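You operate a simulated robot arm through the tools that you are given. There is no shell and no other tool.

You are at the controls of a simulated robot arm. One attempt, no reset.

JOB
Replace the hose tag that reads SPOILT with the blue tag.
Fine: spoilt tag in the parts tin, lid back on; leave the good tag on its hose.
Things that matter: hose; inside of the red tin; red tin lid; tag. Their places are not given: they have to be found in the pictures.

It is judged by the outcome, as a careful person would: the job done as asked, and still so three seconds after it is handed in. It fails if anything else is knocked over, pushed out of place, dropped, spilled or broken. A push-on lid holds only when it is set on centred and level and pressed home; a screw cap is set on level and turned clockwise until tight.

ROBOT AND FRAMES
A 7-joint arm with a two-finger parallel gripper, fixed in place. Base frame: the origin is at the foot of the arm, x ahead of it, y to its left, z up; the work surface is at about z = 900. Lengths are in mm, angles in degrees, forces in N, time in s.
With the tool pointing down near the work surface it reaches from about 260 to 600 mm from the base axis. Its first joint turns from -166.0 to 166.0 degrees. Payload 3.4 kg.
The tool frame sits at the grasp point between the pads (the TCP): z along the fingers, y along the line on which they close. The tips reach 30 mm beyond it. The gripper opens to 94 mm. The fingers are 28 mm wide and 10 mm thick; the gripper's body (50 by 96 mm) begins 55 mm behind the TCP.
Orientation is that of the tool frame in the base frame, as [roll, pitch, yaw] about the fixed x, y, z axes, in that order (R = Rz(yaw) Ry(pitch) Rx(roll)). With the fingers straight down and closing along the base's y, the tool's x points along the base's -x, its y along +y and its z along -z.

CONTROLS
- The arm moves only by the tool move_arm. Its arguments are lists of equal length, an entry for each row: "angular": the turn, a rotation vector about the tool's x, y, z in degrees, a list of three; "linear": the shift along the tool's x, y, z in mm, a list of three; "fingers": the finger opening in mm, from 0 to 94. In form: {"angular": [[ax, ay, az], ...], "linear": [[tx, ty, tz], ...], "fingers": [fingers, ...]}. A call has 1 to 20 rows; each row is the pose to reach, as a shift and turn from the pose commanded when the call began, along the tool's axes at that moment. A row lasts 0.2 s, in which the tool goes at most 50 mm and 8.6 degrees; a call with a longer step from one row to the next is refused whole, and so is a gripper value outside its range. A pose out of reach is approached as far as the arm can. The call stops where the force on the tool passes 60 N (or 10 N more than at its start, if that is more) or the arm is blocked; 0.2 s more then pass. The fingers move at their own pace (about 72 mm/s each) and stop on an object; they squeeze with about 42 N. The grip force told is the motor's: it shows also when the fingers shut on nothing. Time passes only in rows, and 0.2 s behind the last, so rows that repeat a pose let the fingers close. The reply holds the time, the measured pose of the TCP, the force on the tool along the base axes, the opening and the grip force, in the units named above and with some noise, with the torque about the TCP (base axes, N m) and any sound that the robot's microphone picked up.
- Cameras (640 x 400 px; columns grow to the right, rows downward): "scene" is fixed at [47.9, -500.8, 1622.5]; the picture's right is [0.77, -0.64, 0.00], its down [-0.49, -0.59, -0.65] and it looks along [0.41, 0.50, -0.76] (base axes); focal length 371 px, centre (320, 200). "wrist" rides on the gripper at [76, 14, -103] in the tool frame; the picture's right is [-0.18, 0.98, 0.00], its down [-0.75, -0.14, -0.64] and it looks along [-0.63, -0.12, 0.77] (tool axes); focal length 243 px, centre (320, 200).
- camera(camera): a new picture of that camera. The clock stands still meanwhile.
- slide_trunk(by): slides the trunk up (or, below 0, down) by that many mm; the arm rides with it, the base frame stays. It gives what a move gives, with no picture.
- locate(camera, pixels): for up to 12 pixels [column, row] of the newest picture of that camera ("zoom" is the newest enlarged one), the place [x, y, z] in the base frame of the surface seen there, good to about 3 mm. The clock stands still meanwhile.
- inspect(camera, box): a new picture of the part [left, top, right, bottom] of that camera's present view, enlarged. The clock stands still meanwhile.
- finish_job(): hands the job in; it is judged then, once.

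Unless the task says otherwise, let go and move clear before handing in.

The tools are called after "Emit:" as name(argument=value, ...) on one line, values as JSON. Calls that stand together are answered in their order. move_arm: Moves the arm, as the interface text tells. Its arguments: {"type":"object","properties":{"angular":{"type":"array","items":{"type":"array","items":{"type":"number"}}},"linear":{"type":"array","items":{"type":"array","items":{"type":"number"}}},"fingers":{"type":"array","items":{"type":"number"}}},"required":["angular","linear","fingers"]} The other tools are called the same way: slide_trunk (by) slides the trunk up or down; camera (camera) takes a picture; locate (camera, pixels) gives the place of the surface under pixels of a picture; inspect (camera, box) takes an enlarged picture of a part of a camera's view; finish_job () hands the job in.

At the start:

```text
t: 0.0
eef_pos: [354.7, 71.2, 1140.6]
tcp_rot: [180.0, -0.1, -180.0]
force: [0.3, -1.1, -0.4]
torque: [0.0, -0.02, -0.04]
opening: 94.0
grip_force: 0.0
trunk travel left (down, up): [-325.0, 61.0]
```

scene: 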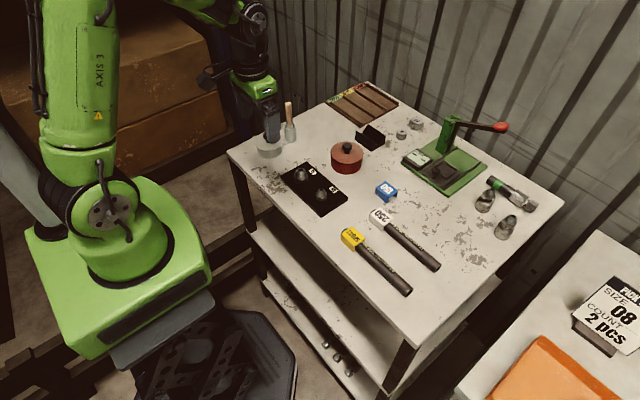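
wrist: 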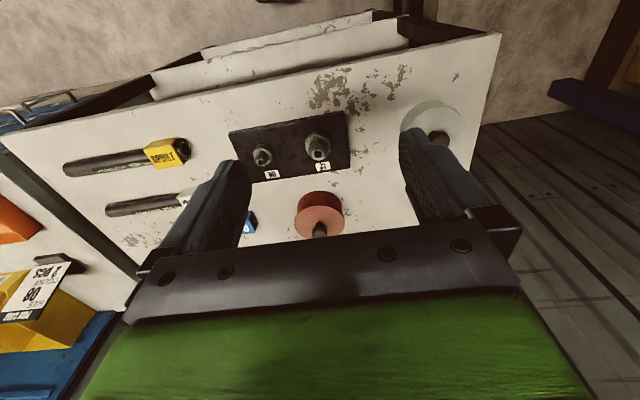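

The scene shows a red tin with a black knob near (346,155), a blue tag at (386,191), a yellow tag at (352,238) and a white tag at (378,216). I'll enlarge these areas to read the tags and see their shapes.

Emit:
inspect(camera="scene", box=[320, 170, 450, 300])

Emit:
inspect(camera="scene", box=[310, 120, 410, 210])

Emit:
inspect(camera="wrist", box=[40, 110, 360, 250])

```text
3.08 times, centred on (385, 235) of scene
```

zoom: 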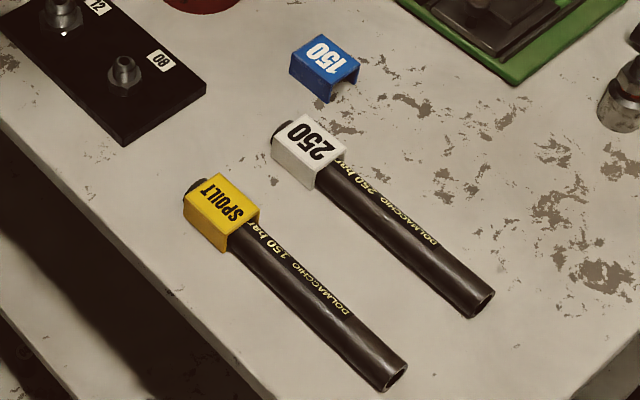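

```text
4.44 times, centred on (360, 165) of scene
```

zoom: 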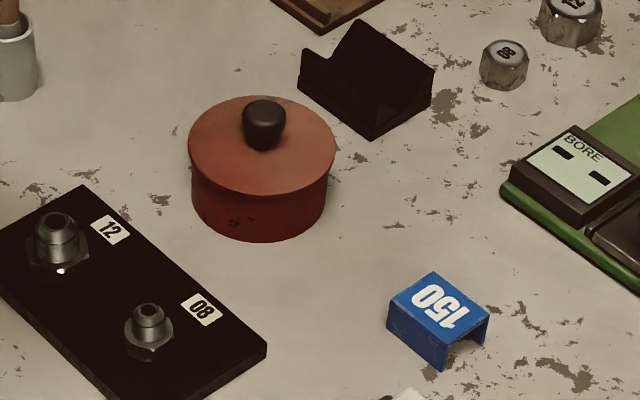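

```text
2.00 times, centred on (200, 180) of wrist
```

zoom: 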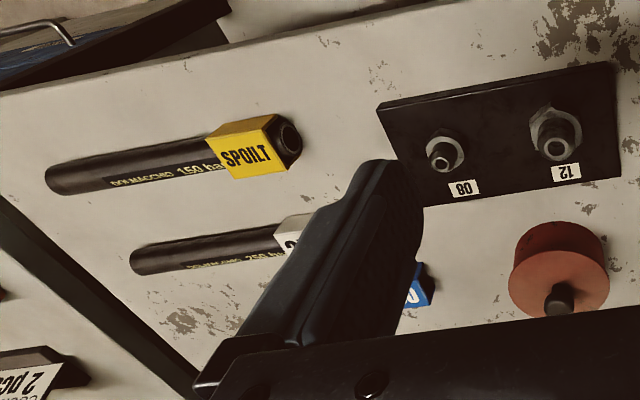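

The tags look like U-shaped clips, open at the bottom, straddling the hose. I'll locate their corners, the hose ends and the tin.

Emit:
inspect(camera="scene", box=[330, 170, 430, 260])

```text
4.44 times, centred on (380, 215) of scene
```

zoom: 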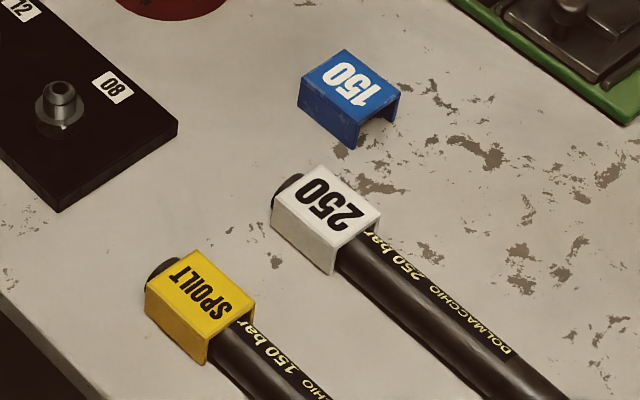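

Emit:
locate(camera="zoom", pixels=[[346, 52], [301, 83], [358, 122], [397, 93], [352, 146], [197, 252], [149, 289], [208, 334], [253, 296], [207, 360], [322, 168], [345, 242]])

Emit:
locate(camera="scene", pixels=[[346, 146], [334, 150], [362, 152], [347, 142], [346, 160], [343, 171], [370, 262], [405, 288], [409, 293], [352, 238], [345, 225], [435, 268]])

```text
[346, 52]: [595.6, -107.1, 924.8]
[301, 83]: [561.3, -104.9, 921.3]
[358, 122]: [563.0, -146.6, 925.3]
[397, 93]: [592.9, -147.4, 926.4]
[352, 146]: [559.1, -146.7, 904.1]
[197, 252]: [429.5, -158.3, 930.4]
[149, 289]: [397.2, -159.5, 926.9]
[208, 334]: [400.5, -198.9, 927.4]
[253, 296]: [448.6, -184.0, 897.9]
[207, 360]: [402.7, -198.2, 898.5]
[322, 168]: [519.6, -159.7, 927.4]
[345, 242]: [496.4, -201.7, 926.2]
```

```text
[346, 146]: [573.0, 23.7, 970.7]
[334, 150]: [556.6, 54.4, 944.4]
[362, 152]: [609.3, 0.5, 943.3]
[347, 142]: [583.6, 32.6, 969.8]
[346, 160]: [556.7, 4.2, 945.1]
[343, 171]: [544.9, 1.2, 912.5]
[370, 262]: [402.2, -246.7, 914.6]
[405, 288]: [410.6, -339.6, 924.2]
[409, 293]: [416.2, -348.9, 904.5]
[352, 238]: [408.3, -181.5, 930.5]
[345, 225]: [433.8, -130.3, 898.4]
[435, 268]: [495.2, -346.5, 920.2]
```

The tags measure about 33 mm (x) by 40 mm (y) and their channels run along y, like the hoses. The tin is centred near (583, 27). Next I'll locate the neighbouring objects and the free table area for the lid.

Emit:
locate(camera="scene", pixels=[[347, 194], [314, 215], [280, 172], [310, 163], [370, 148], [359, 132], [384, 139], [403, 159], [350, 205], [330, 235], [420, 200], [400, 190]])

Emit:
inspect(camera="scene", box=[322, 130, 372, 180])

```text
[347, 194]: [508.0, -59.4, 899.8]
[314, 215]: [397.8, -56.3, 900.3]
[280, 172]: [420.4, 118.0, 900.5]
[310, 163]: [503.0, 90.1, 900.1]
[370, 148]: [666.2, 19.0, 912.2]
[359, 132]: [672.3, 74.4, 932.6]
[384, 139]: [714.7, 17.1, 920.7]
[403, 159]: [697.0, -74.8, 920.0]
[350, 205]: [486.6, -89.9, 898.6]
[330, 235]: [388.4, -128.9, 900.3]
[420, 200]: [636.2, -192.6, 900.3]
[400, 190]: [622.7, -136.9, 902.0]
```

```text
8.00 times, centred on (347, 155) of scene
```

zoom: 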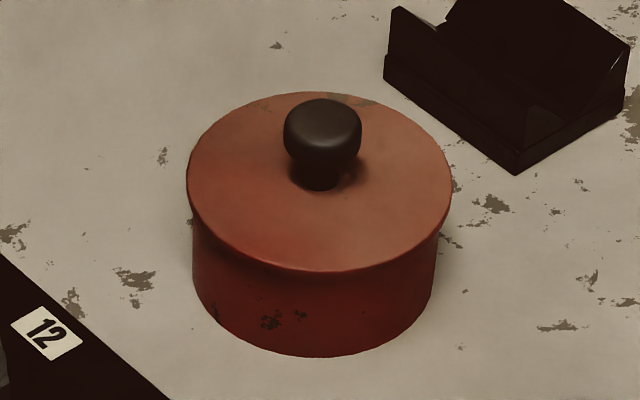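

Emit:
locate(camera="zoom", pixels=[[322, 112], [322, 125], [320, 182], [318, 265], [188, 182], [451, 185], [322, 94], [295, 140], [355, 140], [316, 352], [194, 270], [434, 290]])

Emit:
locate(camera="scene", pixels=[[288, 140], [270, 150], [302, 172], [321, 191], [370, 178], [360, 190], [330, 180], [320, 150], [290, 110], [310, 135]])

```text
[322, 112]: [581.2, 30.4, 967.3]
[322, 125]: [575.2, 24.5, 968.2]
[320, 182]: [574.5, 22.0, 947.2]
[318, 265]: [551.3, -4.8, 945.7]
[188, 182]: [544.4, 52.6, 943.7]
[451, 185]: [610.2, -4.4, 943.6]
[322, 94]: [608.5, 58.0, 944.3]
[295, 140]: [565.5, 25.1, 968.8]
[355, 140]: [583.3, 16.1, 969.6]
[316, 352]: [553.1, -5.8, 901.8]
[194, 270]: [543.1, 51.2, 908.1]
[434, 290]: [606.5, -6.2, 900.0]
```

```text
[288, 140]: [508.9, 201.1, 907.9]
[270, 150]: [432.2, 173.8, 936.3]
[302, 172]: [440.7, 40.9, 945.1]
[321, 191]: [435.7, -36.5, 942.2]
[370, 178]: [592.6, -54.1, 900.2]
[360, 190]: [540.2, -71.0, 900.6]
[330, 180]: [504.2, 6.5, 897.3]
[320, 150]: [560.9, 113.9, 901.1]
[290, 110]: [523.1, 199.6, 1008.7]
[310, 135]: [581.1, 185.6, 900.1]
```

The lid is centred near (578.5, 25.5) with radius 43, its top is at z≈944, and the knob rises to ≈969. (555, 120) is a free spot for the lid. I'll move above the knob first.

Emit:
move_arm(angular=[[0, 0, 0], [0, 0, 0], [0, 0, 0], [0, 0, 0], [0, 0, 0], [0, 0, 0], [0, 0, 0], [0, 0, 0]], linear=[[-30, -6, 10], [-60, -12, 20], [-95, -18, 30], [-130, -25, 45], [-165, -33, 60], [-195, -40, 70], [-224, -45.7, 80], [-224, -45.7, 80]], fingers=[80, 60, 60, 60, 60, 60, 60, 60])

Emit:
camera(camera="wrist")

Emit:
camera(camera="scene")

```text
t: 1.8
eef_pos: [577.7, 26.8, 1060.2]
tcp_rot: [-179.9, -0.1, -180.0]
force: [-0.3, -0.1, 0.6]
torque: [-0.02, -0.01, -0.01]
opening: 60.1
grip_force: 0.1
trunk travel left (down, up): [-325.0, 61.0]
```

```text
taken
```

wrist: 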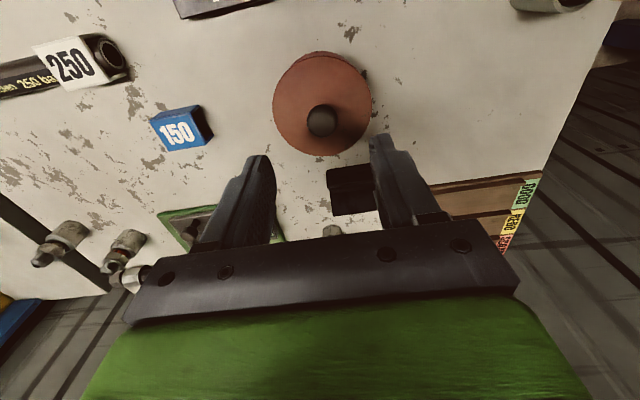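

```text
taken
```

scene: 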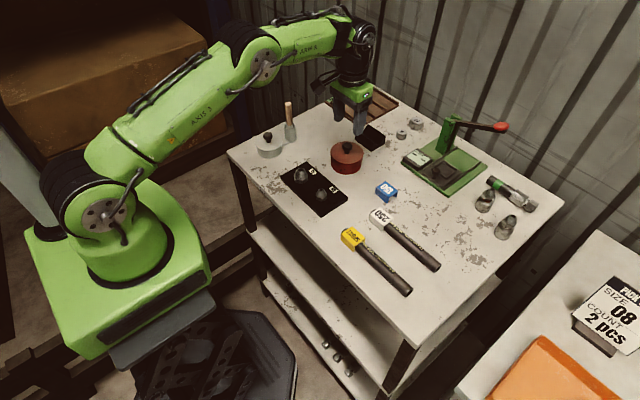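

From the wrist view the knob is at (321,120) and the lid rim runs from column 272 to 370. I'll get accurate lid, knob and tag positions from this view.

Emit:
locate(camera="wrist", pixels=[[322, 108], [322, 118], [308, 121], [336, 121], [274, 103], [371, 98], [318, 52], [323, 155], [158, 114], [199, 107], [166, 150], [210, 142]])

Emit:
inspect(camera="wrist", box=[120, 20, 420, 220])

```text
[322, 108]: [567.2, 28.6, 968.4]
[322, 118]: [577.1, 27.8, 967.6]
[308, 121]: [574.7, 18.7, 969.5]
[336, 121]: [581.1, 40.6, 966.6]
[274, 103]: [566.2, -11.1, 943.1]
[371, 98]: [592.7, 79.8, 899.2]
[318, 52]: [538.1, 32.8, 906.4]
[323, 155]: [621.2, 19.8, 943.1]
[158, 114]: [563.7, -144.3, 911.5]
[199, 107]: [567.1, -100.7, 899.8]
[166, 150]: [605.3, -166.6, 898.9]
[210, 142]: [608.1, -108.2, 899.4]
```

```text
2.00 times, centred on (270, 120) of wrist
```

zoom: 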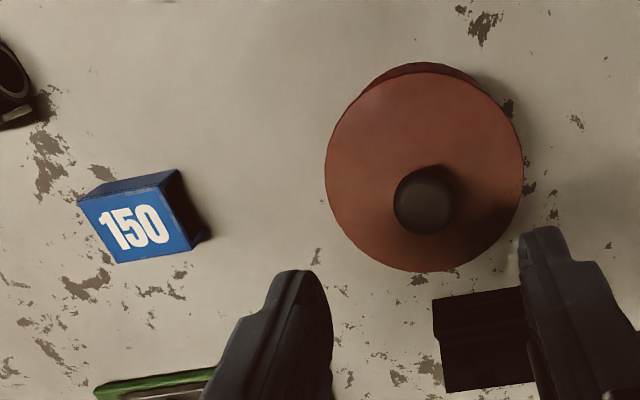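

The knob centre is near (578, 27), which is right under the TCP. I'll descend to z≈977 and close.

Emit:
move_arm(angular=[[0, 0, 0], [0, 0, 0], [0, 0, 0], [0, 0, 0], [0, 0, 0], [0, 0, 0], [0, 0, 0], [0, 0, 0], [0, 0, 0], [0, 0, 0]], linear=[[0, 0, 20], [0, 0, 40], [0, 0, 60], [0, 0, 74], [0, 0, 83], [0, 0, 83], [0, 0, 83], [0, 0, 83], [0, 0, 83], [0, 0, 83]], fingers=[60, 50, 45, 45, 45, 35, 25, 15, 10, 10])

Emit:
camera(camera="wrist")

```text
t: 4.0
eef_pos: [579.2, 26.0, 977.7]
tcp_rot: [-180.0, 0.1, -179.9]
force: [0.5, 3.2, 1.9]
torque: [0.06, -0.01, -0.02]
opening: 23.9
grip_force: 42.0
trunk travel left (down, up): [-325.0, 61.0]
```

```text
taken
```

wrist: 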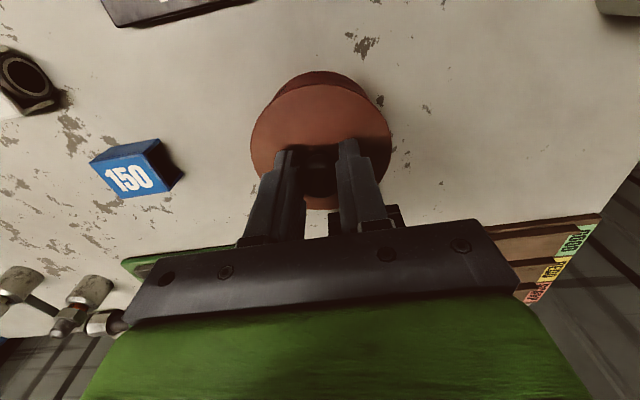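

The knob is gripped (opening 23.9, grip force 42). I'll lift gently and watch the force.

Emit:
move_arm(angular=[[0, 0, 0], [0, 0, 0], [0, 0, 0], [0, 0, 0], [0, 0, 0]], linear=[[0, 0, -1], [0, 0, -2], [0, 0, -4], [0, 0, -6], [0, 0, -6]], fingers=[10, 10, 10, 10, 10])

Emit:
inspect(camera="scene", box=[300, 110, 400, 200])

```text
t: 5.2
eef_pos: [578.9, 24.4, 983.6]
tcp_rot: [-180.0, 0.0, 180.0]
force: [0.0, 0.4, -0.6]
torque: [0.01, 0.03, 0.0]
opening: 24.1
grip_force: 41.5
trunk travel left (down, up): [-325.0, 61.0]
```

```text
4.44 times, centred on (350, 155) of scene
```

zoom: 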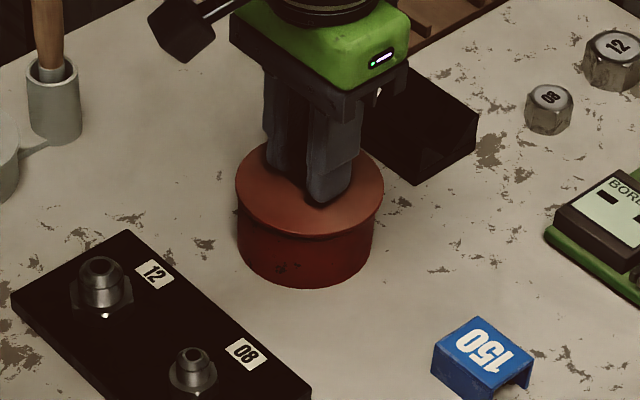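

The lid appears to have come loose with little force. I'll lift further and check that the tin stays behind.

Emit:
move_arm(angular=[[0, 0, 0], [0, 0, 0], [0, 0, 0], [0, 0, 0], [0, 0, 0]], linear=[[0, 0, -3], [0, 0, -7], [0, 0, -12], [0, 0, -18], [0, 0, -18]], fingers=[10, 10, 10, 10, 10])

Emit:
inspect(camera="scene", box=[300, 110, 400, 200])

```text
t: 6.4
eef_pos: [579.3, 24.6, 1000.5]
tcp_rot: [180.0, -0.1, 180.0]
force: [0.4, 0.4, -1.0]
torque: [0.01, 0.02, 0.0]
opening: 24.0
grip_force: 41.9
trunk travel left (down, up): [-325.0, 61.0]
```

```text
4.44 times, centred on (350, 155) of scene
```

zoom: 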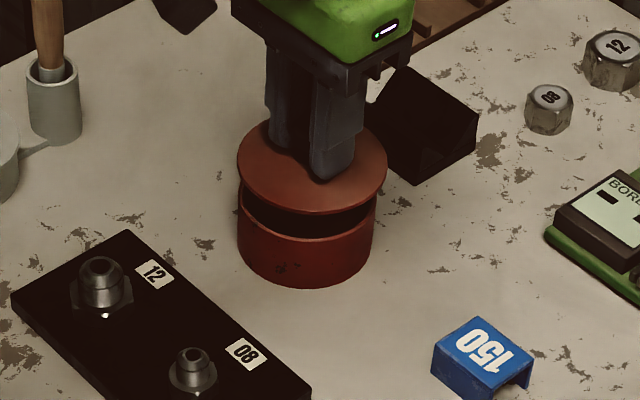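

The lid is off and the tin stayed put. I'll carry the lid to the free spot near (555, 120).

Emit:
move_arm(angular=[[0, 0, 0], [0, 0, 0], [0, 0, 0], [0, 0, 0], [0, 0, 0], [0, 0, 0], [0, 0, 0], [0, 0, 0], [0, 0, 0], [0, 0, 0]], linear=[[0, 0, -15], [6, 20, -20], [12, 45, -20], [18, 70, -20], [23, 94, -20], [23, 94, -10], [23, 94, 10], [23, 94, 30], [23, 94, 42], [23, 94, 42]], fingers=[10, 10, 10, 10, 10, 10, 10, 10, 10, 10])

Emit:
camera(camera="scene")

Emit:
inspect(camera="scene", box=[280, 100, 380, 190])

```text
t: 8.6
eef_pos: [555.7, 119.1, 958.9]
tcp_rot: [-179.9, -0.1, -180.0]
force: [0.3, 0.2, -0.6]
torque: [-0.02, -0.03, 0.02]
opening: 24.1
grip_force: 41.7
trunk travel left (down, up): [-325.0, 61.0]
```

```text
taken
```

scene: 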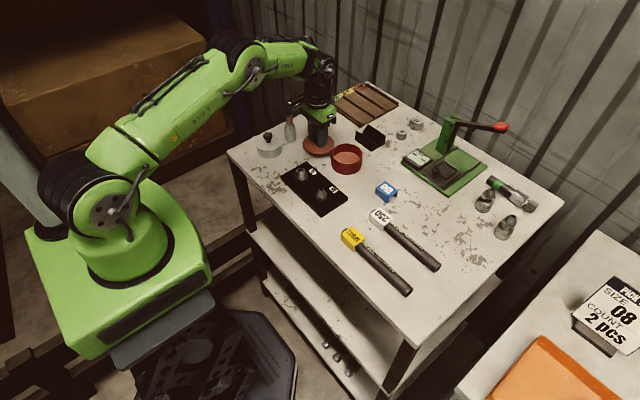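

```text
4.44 times, centred on (330, 145) of scene
```

zoom: 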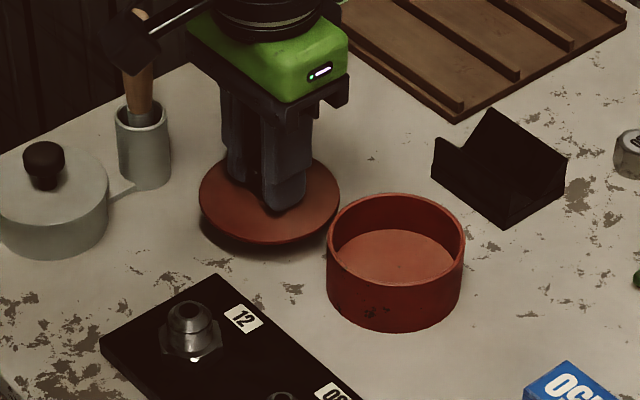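

The lid hovers clear of the tin and the board. I'll lower it in small steps until it touches the table.

Emit:
move_arm(angular=[[0, 0, 0], [0, 0, 0], [0, 0, 0], [0, 0, 0], [0, 0, 0]], linear=[[0, 0, 2], [0, 0, 4], [0, 0, 6], [0, 0, 8], [0, 0, 9]], fingers=[10, 10, 10, 10, 10])

Emit:
inspect(camera="scene", box=[280, 100, 380, 190])

```text
t: 9.8
eef_pos: [556.3, 120.1, 949.3]
tcp_rot: [180.0, -0.1, -180.0]
force: [-0.3, -0.8, -0.2]
torque: [0.01, 0.01, 0.05]
opening: 24.1
grip_force: 42.2
trunk travel left (down, up): [-325.0, 61.0]
```

```text
4.44 times, centred on (330, 145) of scene
```

zoom: 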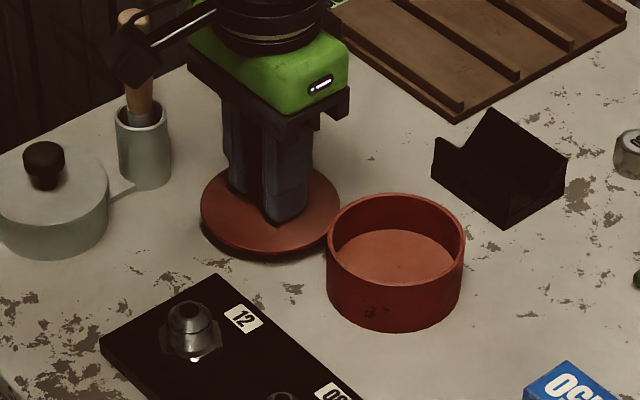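

There's no contact yet, so I'll continue down in 1 mm steps.

Emit:
move_arm(angular=[[0, 0, 0], [0, 0, 0], [0, 0, 0], [0, 0, 0]], linear=[[0, 0, 1], [0, 0, 2], [0, 0, 3], [0, 0, 4]], fingers=[10, 10, 10, 10])

```text
t: 10.8
eef_pos: [555.5, 119.8, 945.3]
tcp_rot: [-179.9, 0.0, 180.0]
force: [0.6, -0.4, -1.1]
torque: [-0.04, 0.02, 0.04]
opening: 24.3
grip_force: 41.8
trunk travel left (down, up): [-325.0, 61.0]
```

Emit:
move_arm(angular=[[0, 0, 0], [0, 0, 0], [0, 0, 0]], linear=[[0, 0, 1], [0, 0, 2], [0, 0, 3]], fingers=[10, 10, 10])

Emit:
inspect(camera="scene", box=[290, 130, 340, 170])

```text
t: 11.6
eef_pos: [556.6, 118.8, 942.3]
tcp_rot: [180.0, 0.1, 180.0]
force: [-0.6, -0.3, 0.3]
torque: [0.0, 0.01, 0.0]
opening: 24.0
grip_force: 42.0
trunk travel left (down, up): [-325.0, 61.0]
```

```text
10.00 times, centred on (315, 150) of scene
```

zoom: 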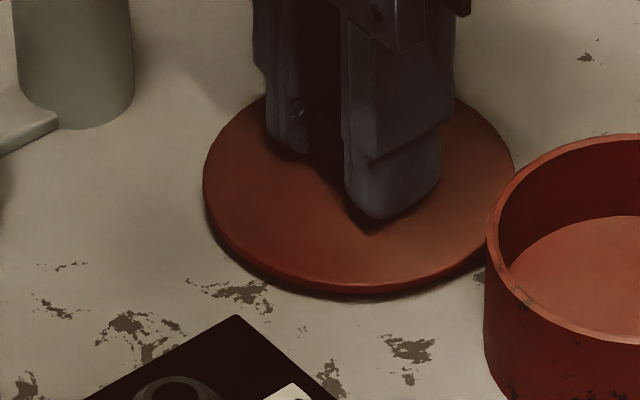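

The lid is almost on the table with no contact force yet, so I'll go a bit further.

Emit:
move_arm(angular=[[0, 0, 0], [0, 0, 0]], linear=[[0, 0, 1], [0, 0, 2]], fingers=[10, 10])

Emit:
locate(camera="zoom", pixels=[[300, 250], [230, 160], [460, 230]])

```text
t: 12.2
eef_pos: [557.6, 119.0, 941.3]
tcp_rot: [-179.9, 0.0, 180.0]
force: [0.4, 0.0, 5.0]
torque: [-0.17, 0.04, 0.02]
opening: 24.1
grip_force: 41.9
trunk travel left (down, up): [-325.0, 61.0]
```

```text
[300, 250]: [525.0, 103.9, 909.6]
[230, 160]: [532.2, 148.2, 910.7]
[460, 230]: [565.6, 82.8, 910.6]
```

There is contact (5 N) at TCP z≈941. I'll release the lid, retreat upward and look.

Emit:
move_arm(angular=[[0, 0, 0], [0, 0, 0], [0, 0, 0], [0, 0, 0], [0, 0, 0], [0, 0, 0], [0, 0, 0]], linear=[[0, 0, 0], [0, 0, 0], [0, 0, 0], [0, 0, -20], [0, 0, -60], [0, 0, -100], [0, 0, -120]], fingers=[35, 50, 60, 60, 60, 60, 60])

Emit:
camera(camera="wrist")

Emit:
inspect(camera="scene", box=[280, 100, 380, 190])

```text
t: 13.8
eef_pos: [557.2, 117.7, 1062.8]
tcp_rot: [-179.9, 0.0, 180.0]
force: [0.1, -0.1, -0.4]
torque: [-0.01, 0.02, 0.02]
opening: 59.8
grip_force: 0.1
trunk travel left (down, up): [-325.0, 61.0]
```

```text
taken
```

wrist: 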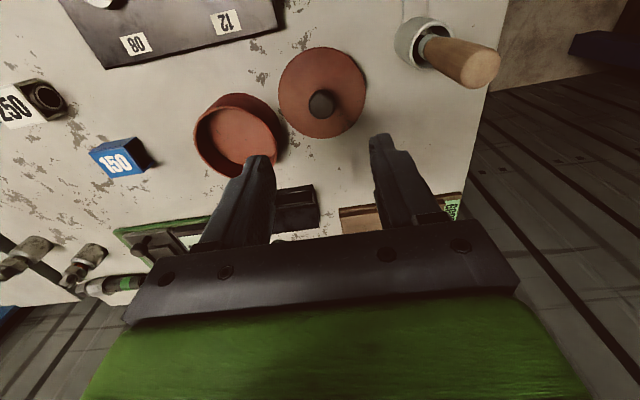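

```text
4.44 times, centred on (330, 145) of scene
```

zoom: 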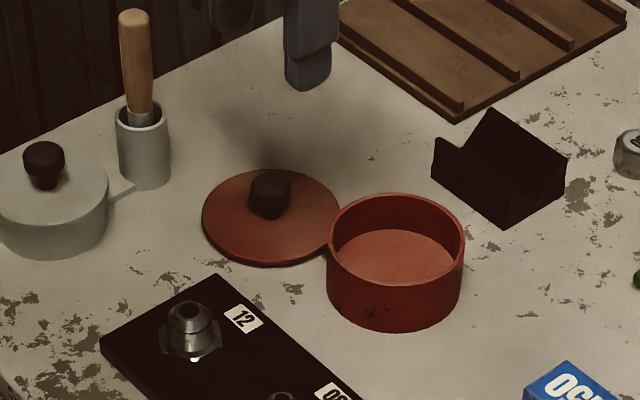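

Lid is set down safely. Now I'll measure the tin's rim and floor in the scene view, since the tag goes there.

Emit:
inspect(camera="scene", box=[322, 130, 372, 180])

```text
8.00 times, centred on (347, 155) of scene
```

zoom: 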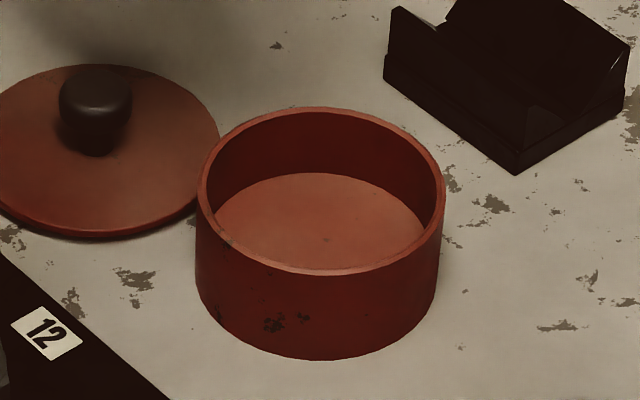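

Emit:
locate(camera="zoom", pixels=[[200, 190], [441, 195], [322, 270], [322, 109], [322, 220], [215, 220], [420, 215], [322, 178], [230, 250], [410, 250], [245, 128], [400, 130]])

```text
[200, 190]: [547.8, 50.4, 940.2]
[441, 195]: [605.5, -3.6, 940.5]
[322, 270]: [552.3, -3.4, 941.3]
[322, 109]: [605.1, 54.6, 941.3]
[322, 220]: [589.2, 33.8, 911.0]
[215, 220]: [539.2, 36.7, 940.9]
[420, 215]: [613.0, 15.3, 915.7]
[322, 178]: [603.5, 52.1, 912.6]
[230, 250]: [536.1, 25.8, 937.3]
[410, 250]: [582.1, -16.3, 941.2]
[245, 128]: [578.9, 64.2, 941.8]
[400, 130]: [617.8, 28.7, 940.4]
```

Emit:
locate(camera="zoom", pixels=[[322, 200], [322, 240], [280, 220], [370, 220], [300, 190], [350, 250], [60, 200], [150, 190], [100, 220], [30, 130], [170, 110], [195, 160]])

Emit:
locate(camera="wrist", pixels=[[320, 92], [235, 130], [240, 140], [225, 140], [197, 138], [283, 137], [98, 150], [135, 140], [150, 165], [110, 175], [280, 80], [365, 90]])

```text
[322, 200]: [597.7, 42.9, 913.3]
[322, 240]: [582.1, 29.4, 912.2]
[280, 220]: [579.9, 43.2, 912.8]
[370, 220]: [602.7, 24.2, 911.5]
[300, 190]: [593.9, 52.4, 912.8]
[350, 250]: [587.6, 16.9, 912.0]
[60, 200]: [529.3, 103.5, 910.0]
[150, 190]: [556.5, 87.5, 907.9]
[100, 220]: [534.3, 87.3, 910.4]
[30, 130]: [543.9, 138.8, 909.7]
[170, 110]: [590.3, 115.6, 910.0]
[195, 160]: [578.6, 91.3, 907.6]
```

```text
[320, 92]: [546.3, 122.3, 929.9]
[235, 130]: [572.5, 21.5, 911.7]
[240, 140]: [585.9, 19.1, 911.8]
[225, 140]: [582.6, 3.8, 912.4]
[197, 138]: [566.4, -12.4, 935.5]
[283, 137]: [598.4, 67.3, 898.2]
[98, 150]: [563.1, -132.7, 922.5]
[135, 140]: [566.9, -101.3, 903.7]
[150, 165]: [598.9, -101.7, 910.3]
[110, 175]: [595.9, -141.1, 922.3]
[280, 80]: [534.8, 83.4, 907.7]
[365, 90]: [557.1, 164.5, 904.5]
```

The tin's centre is about (578, 25) and its inside floor is at z≈912. Next I'll move over the yellow tag, turning the tool 90° so the fingers close along x, across the tag.

Emit:
move_arm(angular=[[0, 0, 8], [0, 0, 16], [0, 0, 24], [0, 0, 32], [0, 0, 40], [0, 0, 48], [0, 0, 56], [0, 0, 64], [0, 0, 72], [0, 0, 80], [0, 0, 85], [0, 0, 90], [0, 0, 90]], linear=[[12, -24, 0], [24, -48, 0], [36, -73, 0], [48, -98, 0], [60, -123, 0], [72, -148, 0], [84, -173, 0], [96, -198, 0], [108, -223, 0], [120, -248, 0], [132, -272, 0], [142, -296, 0], [142, -296, 0]], fingers=[60, 60, 60, 60, 60, 60, 60, 60, 60, 60, 60, 60, 60])

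Emit:
camera(camera="wrist")

Emit:
camera(camera="scene")

```text
t: 16.6
eef_pos: [412.3, -177.8, 1059.9]
tcp_rot: [-180.0, 0.0, 90.0]
force: [-0.3, -0.3, -0.6]
torque: [0.04, 0.0, -0.02]
opening: 59.8
grip_force: 0.0
trunk travel left (down, up): [-325.0, 61.0]
```

```text
taken
```

wrist: 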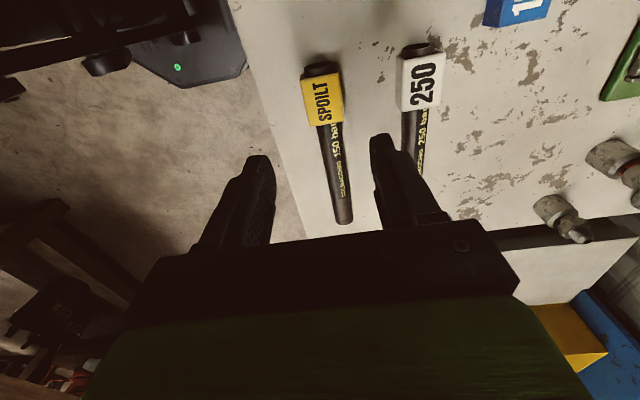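

```text
taken
```

scene: 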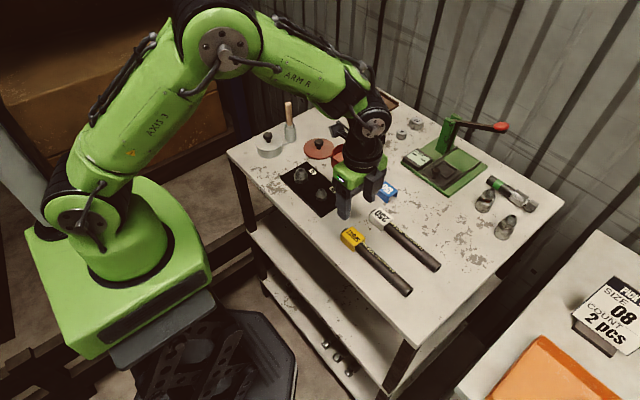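

Emit:
inspect(camera="wrist", box=[270, 40, 370, 120])

```text
5.00 times, centred on (320, 80) of wrist
```

zoom: 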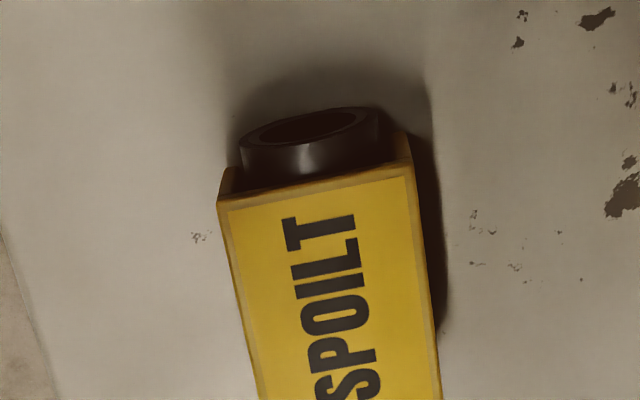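

Emit:
locate(camera="zoom", pixels=[[220, 205], [405, 180], [320, 195], [260, 395], [435, 390], [340, 300], [320, 155], [310, 130], [430, 320], [100, 200], [500, 350]])

Emit:
inspect(camera="wrist", box=[280, 80, 400, 240])

```text
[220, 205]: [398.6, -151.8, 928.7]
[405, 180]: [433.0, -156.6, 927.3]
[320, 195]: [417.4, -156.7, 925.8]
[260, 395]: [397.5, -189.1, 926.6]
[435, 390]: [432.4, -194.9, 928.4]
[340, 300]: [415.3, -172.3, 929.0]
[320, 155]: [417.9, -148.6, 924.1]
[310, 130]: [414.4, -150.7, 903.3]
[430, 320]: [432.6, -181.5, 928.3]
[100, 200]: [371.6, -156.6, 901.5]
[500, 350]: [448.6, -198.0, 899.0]
```

```text
2.50 times, centred on (340, 160) of wrist
```

zoom: 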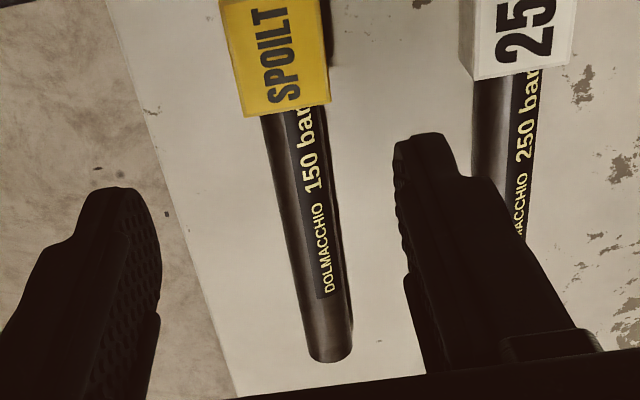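

Emit:
locate(camera="zoom", pixels=[[240, 110], [328, 100], [288, 112], [292, 130], [328, 345], [309, 352], [350, 345], [265, 50], [280, 118], [310, 118], [462, 60], [330, 250]])

```text
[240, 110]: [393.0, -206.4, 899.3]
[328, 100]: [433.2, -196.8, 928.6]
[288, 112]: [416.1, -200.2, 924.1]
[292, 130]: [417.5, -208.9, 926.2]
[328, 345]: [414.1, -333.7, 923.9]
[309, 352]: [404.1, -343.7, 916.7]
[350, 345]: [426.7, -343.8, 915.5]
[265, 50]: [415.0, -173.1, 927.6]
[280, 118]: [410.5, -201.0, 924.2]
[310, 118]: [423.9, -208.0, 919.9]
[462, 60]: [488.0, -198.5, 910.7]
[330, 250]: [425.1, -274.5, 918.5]
```

The tag spans x 398–433 and y −155 to −198, with its top at 928, so its centre is about (415.5, −177). The hose runs along y at x≈415.5. I'll descend so the tips reach z≈910 and close on the tag's sides.

Emit:
move_arm(angular=[[0, 0, 0], [0, 0, 0], [0, 0, 0], [0, 0, 0], [0, 0, 0], [0, 0, 0]], linear=[[0, 1.8, 30], [0, 1.8, 60], [0, 1.8, 85], [0, 1.8, 105], [0, 1.8, 121], [0, 1.8, 121]], fingers=[60, 60, 60, 60, 60, 60])

Emit:
camera(camera="wrist")

Emit:
inspect(camera="scene", box=[310, 190, 430, 300])

```text
t: 18.0
eef_pos: [416.0, -177.6, 940.0]
tcp_rot: [179.9, 0.1, 90.0]
force: [-0.7, -0.1, -0.2]
torque: [-0.01, -0.01, -0.03]
opening: 60.3
grip_force: 0.1
trunk travel left (down, up): [-325.0, 61.0]
```

```text
taken
```

wrist: 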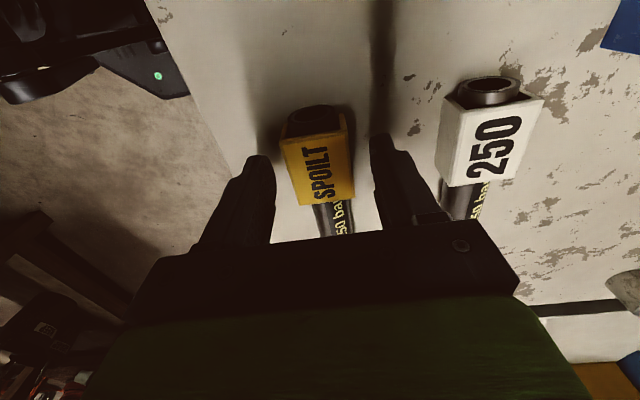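

```text
3.64 times, centred on (370, 245) of scene
```

zoom: 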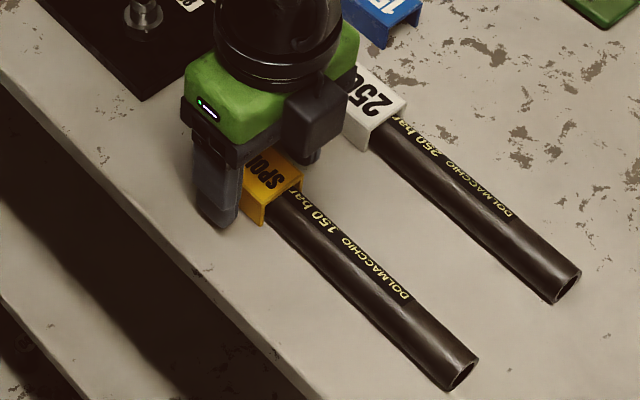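

The fingers straddle the tag. I'll close on it gradually.

Emit:
move_arm(angular=[[0, 0, 0], [0, 0, 0], [0, 0, 0], [0, 0, 0], [0, 0, 0]], linear=[[0, 0, 0], [0, 0, 0], [0, 0, 0], [0, 0, 0], [0, 0, 0]], fingers=[48, 40, 34, 28, 25])

Emit:
move_arm(angular=[[0, 0, 0], [0, 0, 0], [0, 0, 0], [0, 0, 0]], linear=[[0, 0, -1], [0, 0, -2], [0, 0, -3], [0, 0, -4]], fingers=[25, 25, 25, 25])

Emit:
inspect(camera="scene", box=[310, 190, 430, 300])

```text
t: 19.2
eef_pos: [416.2, -176.7, 939.3]
tcp_rot: [-179.9, -0.1, 89.9]
force: [0.1, -0.1, -0.4]
torque: [0.01, 0.05, -0.01]
opening: 34.4
grip_force: 42.4
trunk travel left (down, up): [-325.0, 61.0]
```

```text
t: 20.2
eef_pos: [417.0, -177.1, 945.2]
tcp_rot: [-180.0, 0.0, 90.0]
force: [0.1, -0.2, -0.1]
torque: [0.0, -0.01, 0.0]
opening: 34.5
grip_force: 41.8
trunk travel left (down, up): [-325.0, 61.0]
```

```text
3.64 times, centred on (370, 245) of scene
```

zoom: 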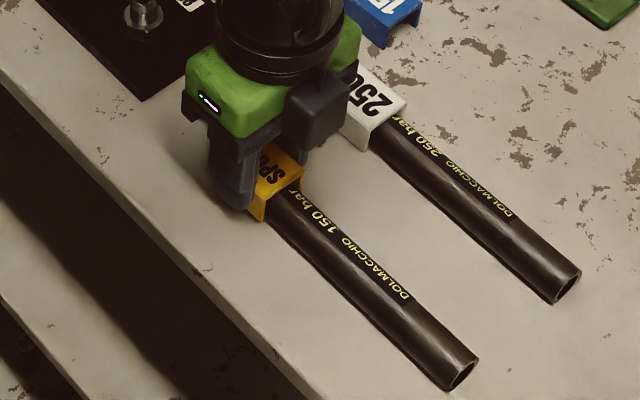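

The tag seems to be rising off the hose while the hose end at (462,378) in the zoom stays put. I'll lift a bit more.

Emit:
move_arm(angular=[[0, 0, 0], [0, 0, 0], [0, 0, 0], [0, 0, 0], [0, 0, 0], [0, 0, 0]], linear=[[0, 0, -3], [0, 0, -6], [0, 0, -10], [0, 0, -15], [0, 0, -20], [0, 0, -20]], fingers=[25, 25, 25, 25, 25, 25])

Emit:
inspect(camera="scene", box=[310, 190, 430, 300])

```text
t: 21.6
eef_pos: [416.3, -177.8, 964.0]
tcp_rot: [-179.9, 0.0, 90.0]
force: [-0.2, 0.5, -0.3]
torque: [0.04, 0.03, -0.03]
opening: 34.5
grip_force: 42.3
trunk travel left (down, up): [-325.0, 61.0]
```

```text
3.64 times, centred on (370, 245) of scene
```

zoom: 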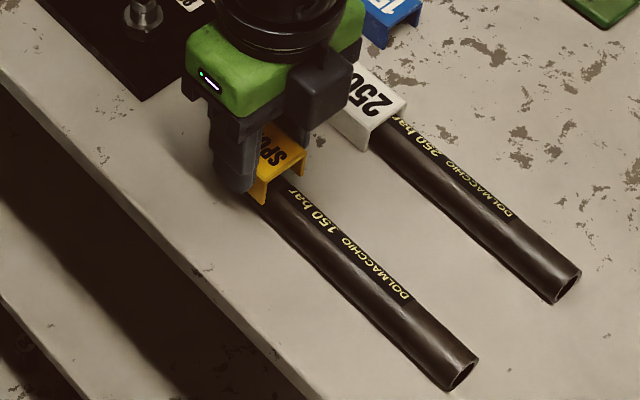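

The tag is off and the hose hasn't moved. I'll raise the tag and carry it above the tin.

Emit:
move_arm(angular=[[0, 0, 0], [0, 0, 0], [0, 0, 0], [0, 0, 0], [0, 0, 0], [0, 0, 0], [0, 0, 0], [0, 0, 0], [0, 0, 0], [0, 0, 0], [0, 0, 0], [0, 0, 0]], linear=[[0, 0, -25], [0, 0, -55], [0, 0, -80], [25, 20, -80], [55, 45, -80], [85, 70, -80], [115, 95, -80], [145, 120, -80], [175, 142, -80], [201.7, 162.8, -80], [201.7, 162.8, -60], [201.7, 162.8, -45]], fingers=[25, 25, 25, 25, 25, 25, 25, 25, 25, 25, 25, 25])

Emit:
camera(camera="wrist")

Emit:
inspect(camera="scene", box=[290, 100, 400, 200])

Emit:
inspect(camera="wrist", box=[220, 60, 420, 240])

```text
t: 24.2
eef_pos: [579.2, 25.2, 1009.3]
tcp_rot: [-179.9, 0.0, 89.9]
force: [-0.6, 0.3, -0.6]
torque: [0.03, 0.01, -0.03]
opening: 34.6
grip_force: 41.8
trunk travel left (down, up): [-325.0, 61.0]
```

```text
taken
```

wrist: 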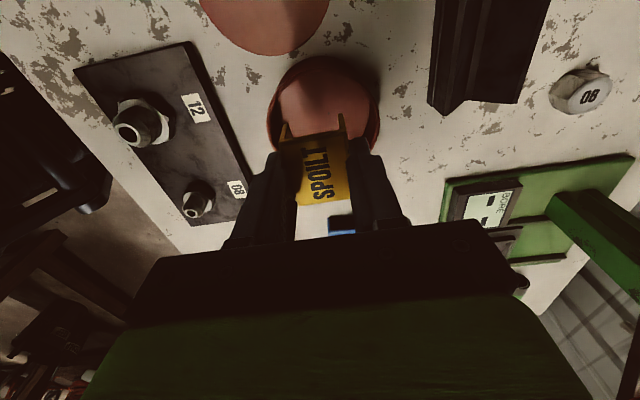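

```text
4.00 times, centred on (345, 150) of scene
```

zoom: 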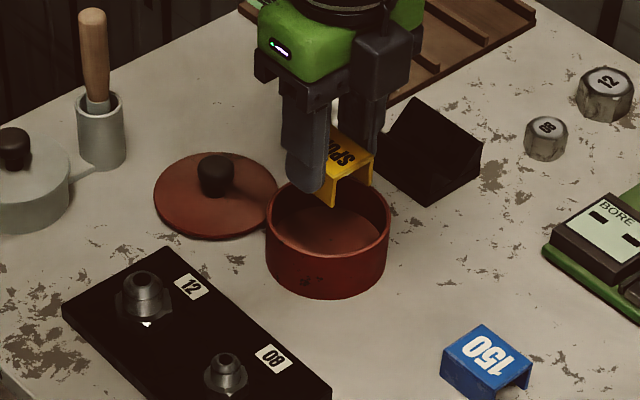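

```text
2.22 times, centred on (320, 150) of wrist
```

zoom: 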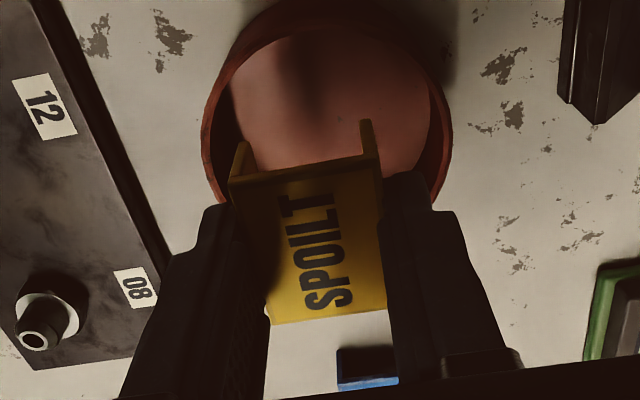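

The tag hangs level above the tin. I'll verify the centring by locating rim points and tag corners.

Emit:
locate(camera="zoom", pixels=[[205, 150], [447, 105], [210, 110], [449, 150], [232, 180], [378, 158], [272, 318], [383, 305], [300, 100], [241, 150], [367, 125]])

Emit:
inspect(camera="scene", box=[325, 120, 395, 180])

```text
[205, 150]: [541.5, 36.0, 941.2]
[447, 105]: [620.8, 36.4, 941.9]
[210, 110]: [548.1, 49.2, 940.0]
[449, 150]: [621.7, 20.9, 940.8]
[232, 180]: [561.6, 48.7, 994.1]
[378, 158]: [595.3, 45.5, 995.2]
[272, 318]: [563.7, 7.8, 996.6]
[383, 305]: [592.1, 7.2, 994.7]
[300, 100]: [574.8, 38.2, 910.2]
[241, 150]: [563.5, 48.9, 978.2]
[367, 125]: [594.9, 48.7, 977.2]
```

```text
6.67 times, centred on (360, 150) of scene
```

zoom: 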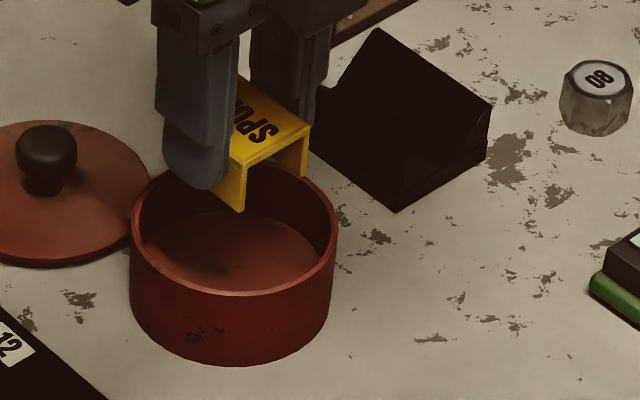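

The tin centre is about (580, 24.6) and the tag centre about (578.5, 27). I'll nudge +1 mm in x and −1 mm in y, then descend partway into the tin.

Emit:
move_arm(angular=[[0, 0, 0], [0, 0, 0], [0, 0, 0], [0, 0, 0], [0, 0, 0], [0, 0, 0]], linear=[[-1, 1, 10], [-1, 1, 22], [-1, 1, 34], [-1, 1, 44], [-1, 1, 50], [-1, 1, 54]], fingers=[25, 25, 25, 25, 25, 25])

Emit:
inspect(camera="scene", box=[325, 120, 395, 180])

Emit:
inspect(camera="wrist", box=[220, 60, 420, 240])

```text
t: 25.6
eef_pos: [581.7, 24.2, 955.8]
tcp_rot: [180.0, 0.1, 89.9]
force: [-0.7, -0.4, 0.1]
torque: [-0.02, 0.0, 0.03]
opening: 34.6
grip_force: 42.1
trunk travel left (down, up): [-325.0, 61.0]
```

```text
6.67 times, centred on (360, 150) of scene
```

zoom: 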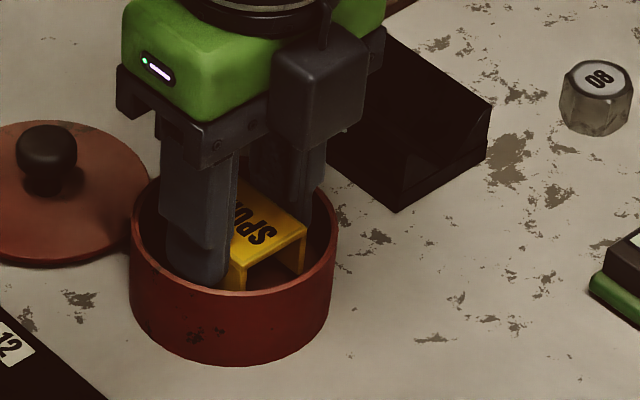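

```text
2.22 times, centred on (320, 150) of wrist
```

zoom: 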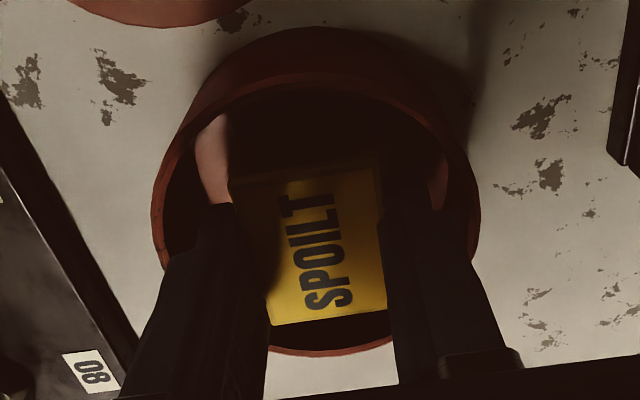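

The tag is inside the tin, with clearance around the fingers. I'll lower in 1 mm steps until it touches the floor.

Emit:
move_arm(angular=[[0, 0, 0], [0, 0, 0], [0, 0, 0]], linear=[[0, 0, 1], [0, 0, 2], [0, 0, 3]], fingers=[25, 25, 25])

Emit:
move_arm(angular=[[0, 0, 0], [0, 0, 0]], linear=[[0, 0, 1], [0, 0, 2]], fingers=[25, 25])

```text
t: 26.4
eef_pos: [581.1, 23.1, 953.7]
tcp_rot: [-180.0, 0.0, 90.1]
force: [0.0, 0.5, 0.3]
torque: [0.02, 0.01, -0.01]
opening: 34.4
grip_force: 41.9
trunk travel left (down, up): [-325.0, 61.0]
```

```text
t: 27.0
eef_pos: [580.3, 23.6, 950.2]
tcp_rot: [-180.0, 0.0, 90.1]
force: [-0.7, -0.3, 0.6]
torque: [0.0, -0.02, 0.0]
opening: 34.4
grip_force: 42.0
trunk travel left (down, up): [-325.0, 61.0]
```

Emit:
move_arm(angular=[[0, 0, 0], [0, 0, 0]], linear=[[0, 0, 1], [0, 0, 2]], fingers=[25, 25])

```text
t: 27.6
eef_pos: [579.5, 24.4, 948.4]
tcp_rot: [179.9, 0.0, 89.9]
force: [0.5, -0.3, 6.8]
torque: [-0.01, -0.02, -0.01]
opening: 34.4
grip_force: 42.3
trunk travel left (down, up): [-325.0, 61.0]
```

Contact at about 7 N, so the tag is on the tin floor. I'll open just a few mm per side to stay clear of the wall, then rise straight up.

Emit:
move_arm(angular=[[0, 0, 0], [0, 0, 0], [0, 0, 0], [0, 0, 0], [0, 0, 0], [0, 0, 0], [0, 0, 0], [0, 0, 0], [0, 0, 0]], linear=[[0, 0, -0.5], [0, 0, -0.5], [0, 0, -0.5], [0, 0, -5], [0, 0, -15], [0, 0, -35], [0, 0, -65], [0, 0, -95], [0, 0, -110]], fingers=[38, 40, 40, 40, 40, 40, 40, 50, 60])

Emit:
inspect(camera="scene", box=[322, 130, 372, 180])

Emit:
inspect(camera="wrist", box=[220, 20, 420, 200])

```text
t: 29.6
eef_pos: [579.4, 25.0, 1057.3]
tcp_rot: [-180.0, 0.0, 90.0]
force: [-0.2, 0.7, 0.0]
torque: [-0.01, -0.01, -0.01]
opening: 60.3
grip_force: 0.1
trunk travel left (down, up): [-325.0, 61.0]
```

```text
8.00 times, centred on (347, 155) of scene
```

zoom: 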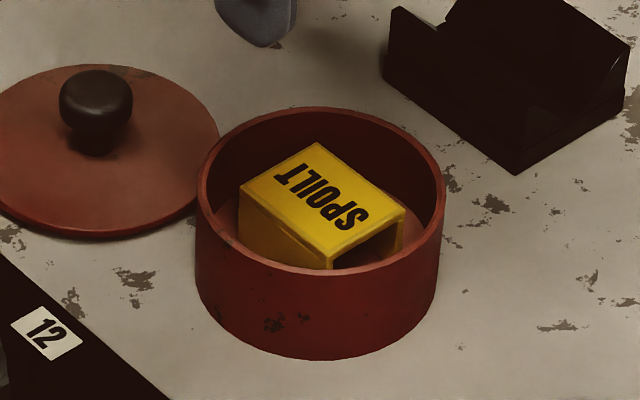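

```text
2.22 times, centred on (320, 110) of wrist
```

zoom: 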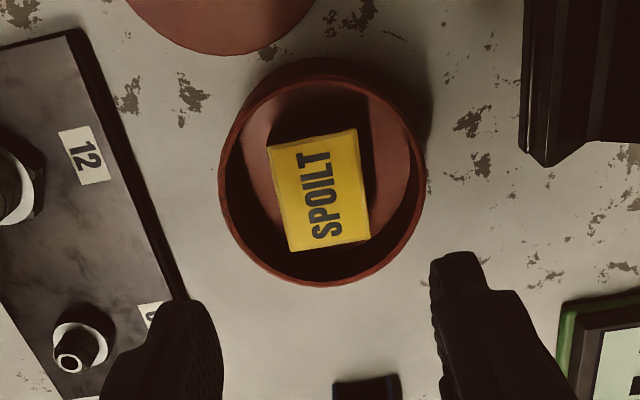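

Emit:
locate(camera="zoom", pixels=[[300, 170], [340, 170], [300, 220], [345, 220], [320, 200], [222, 170], [423, 160], [330, 284], [300, 75], [390, 120], [275, 150], [240, 250]])

```text
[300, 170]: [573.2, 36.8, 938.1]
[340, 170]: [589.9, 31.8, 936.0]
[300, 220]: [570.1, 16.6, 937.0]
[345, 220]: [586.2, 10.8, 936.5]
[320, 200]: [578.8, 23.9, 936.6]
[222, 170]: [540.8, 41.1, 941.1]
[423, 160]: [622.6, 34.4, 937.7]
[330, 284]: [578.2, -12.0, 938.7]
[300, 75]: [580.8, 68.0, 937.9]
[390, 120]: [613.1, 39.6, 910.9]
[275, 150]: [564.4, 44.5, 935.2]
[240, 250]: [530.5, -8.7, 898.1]
```

The tag sits upright and centred in the tin, with its top at z≈937, about 4 mm below the rim. Next I'll return to the lid at (555.7, 119.5), turning back to the original yaw.

Emit:
move_arm(angular=[[0, 0, -8], [0, 0, -16], [0, 0, -24], [0, 0, -32], [0, 0, -40], [0, 0, -48], [0, 0, -56], [0, 0, -64], [0, 0, -72], [0, 0, -80], [0, 0, -85], [0, 0, -90], [0, 0, -90]], linear=[[8, -2, 0], [16, -4, 0], [24, -6, 0], [32, -8, 0], [40, -10, 0], [48, -12, 0], [56, -14, 0], [64, -16, 0], [72, -18, 0], [80, -20, 0], [88, -22, 0], [95.3, -23.6, 0], [95.3, -23.6, 0]], fingers=[60, 60, 60, 60, 60, 60, 60, 60, 60, 60, 60, 60, 60])

Emit:
camera(camera="wrist")

Emit:
inspect(camera="wrist", box=[180, 20, 400, 200])

```text
t: 32.4
eef_pos: [557.5, 117.9, 1059.9]
tcp_rot: [180.0, 0.0, -179.9]
force: [0.4, 0.3, -0.5]
torque: [-0.01, 0.02, 0.02]
opening: 60.1
grip_force: 0.0
trunk travel left (down, up): [-325.0, 61.0]
```

```text
taken
```

wrist: 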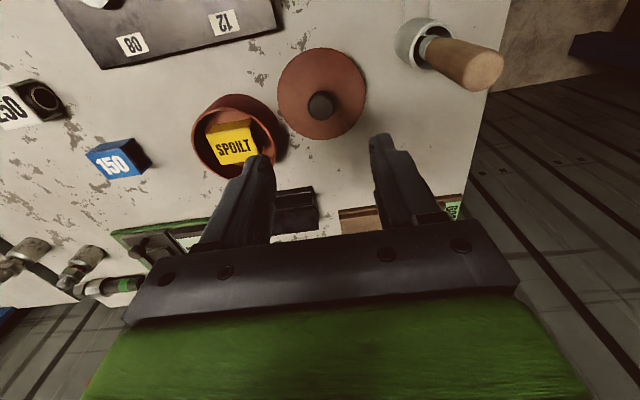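

```text
2.22 times, centred on (290, 110) of wrist
```

zoom: 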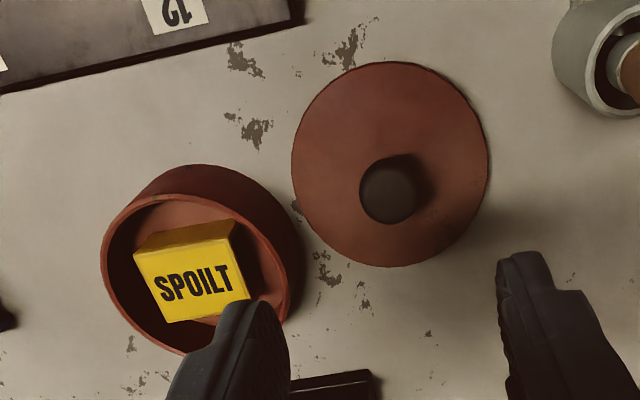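

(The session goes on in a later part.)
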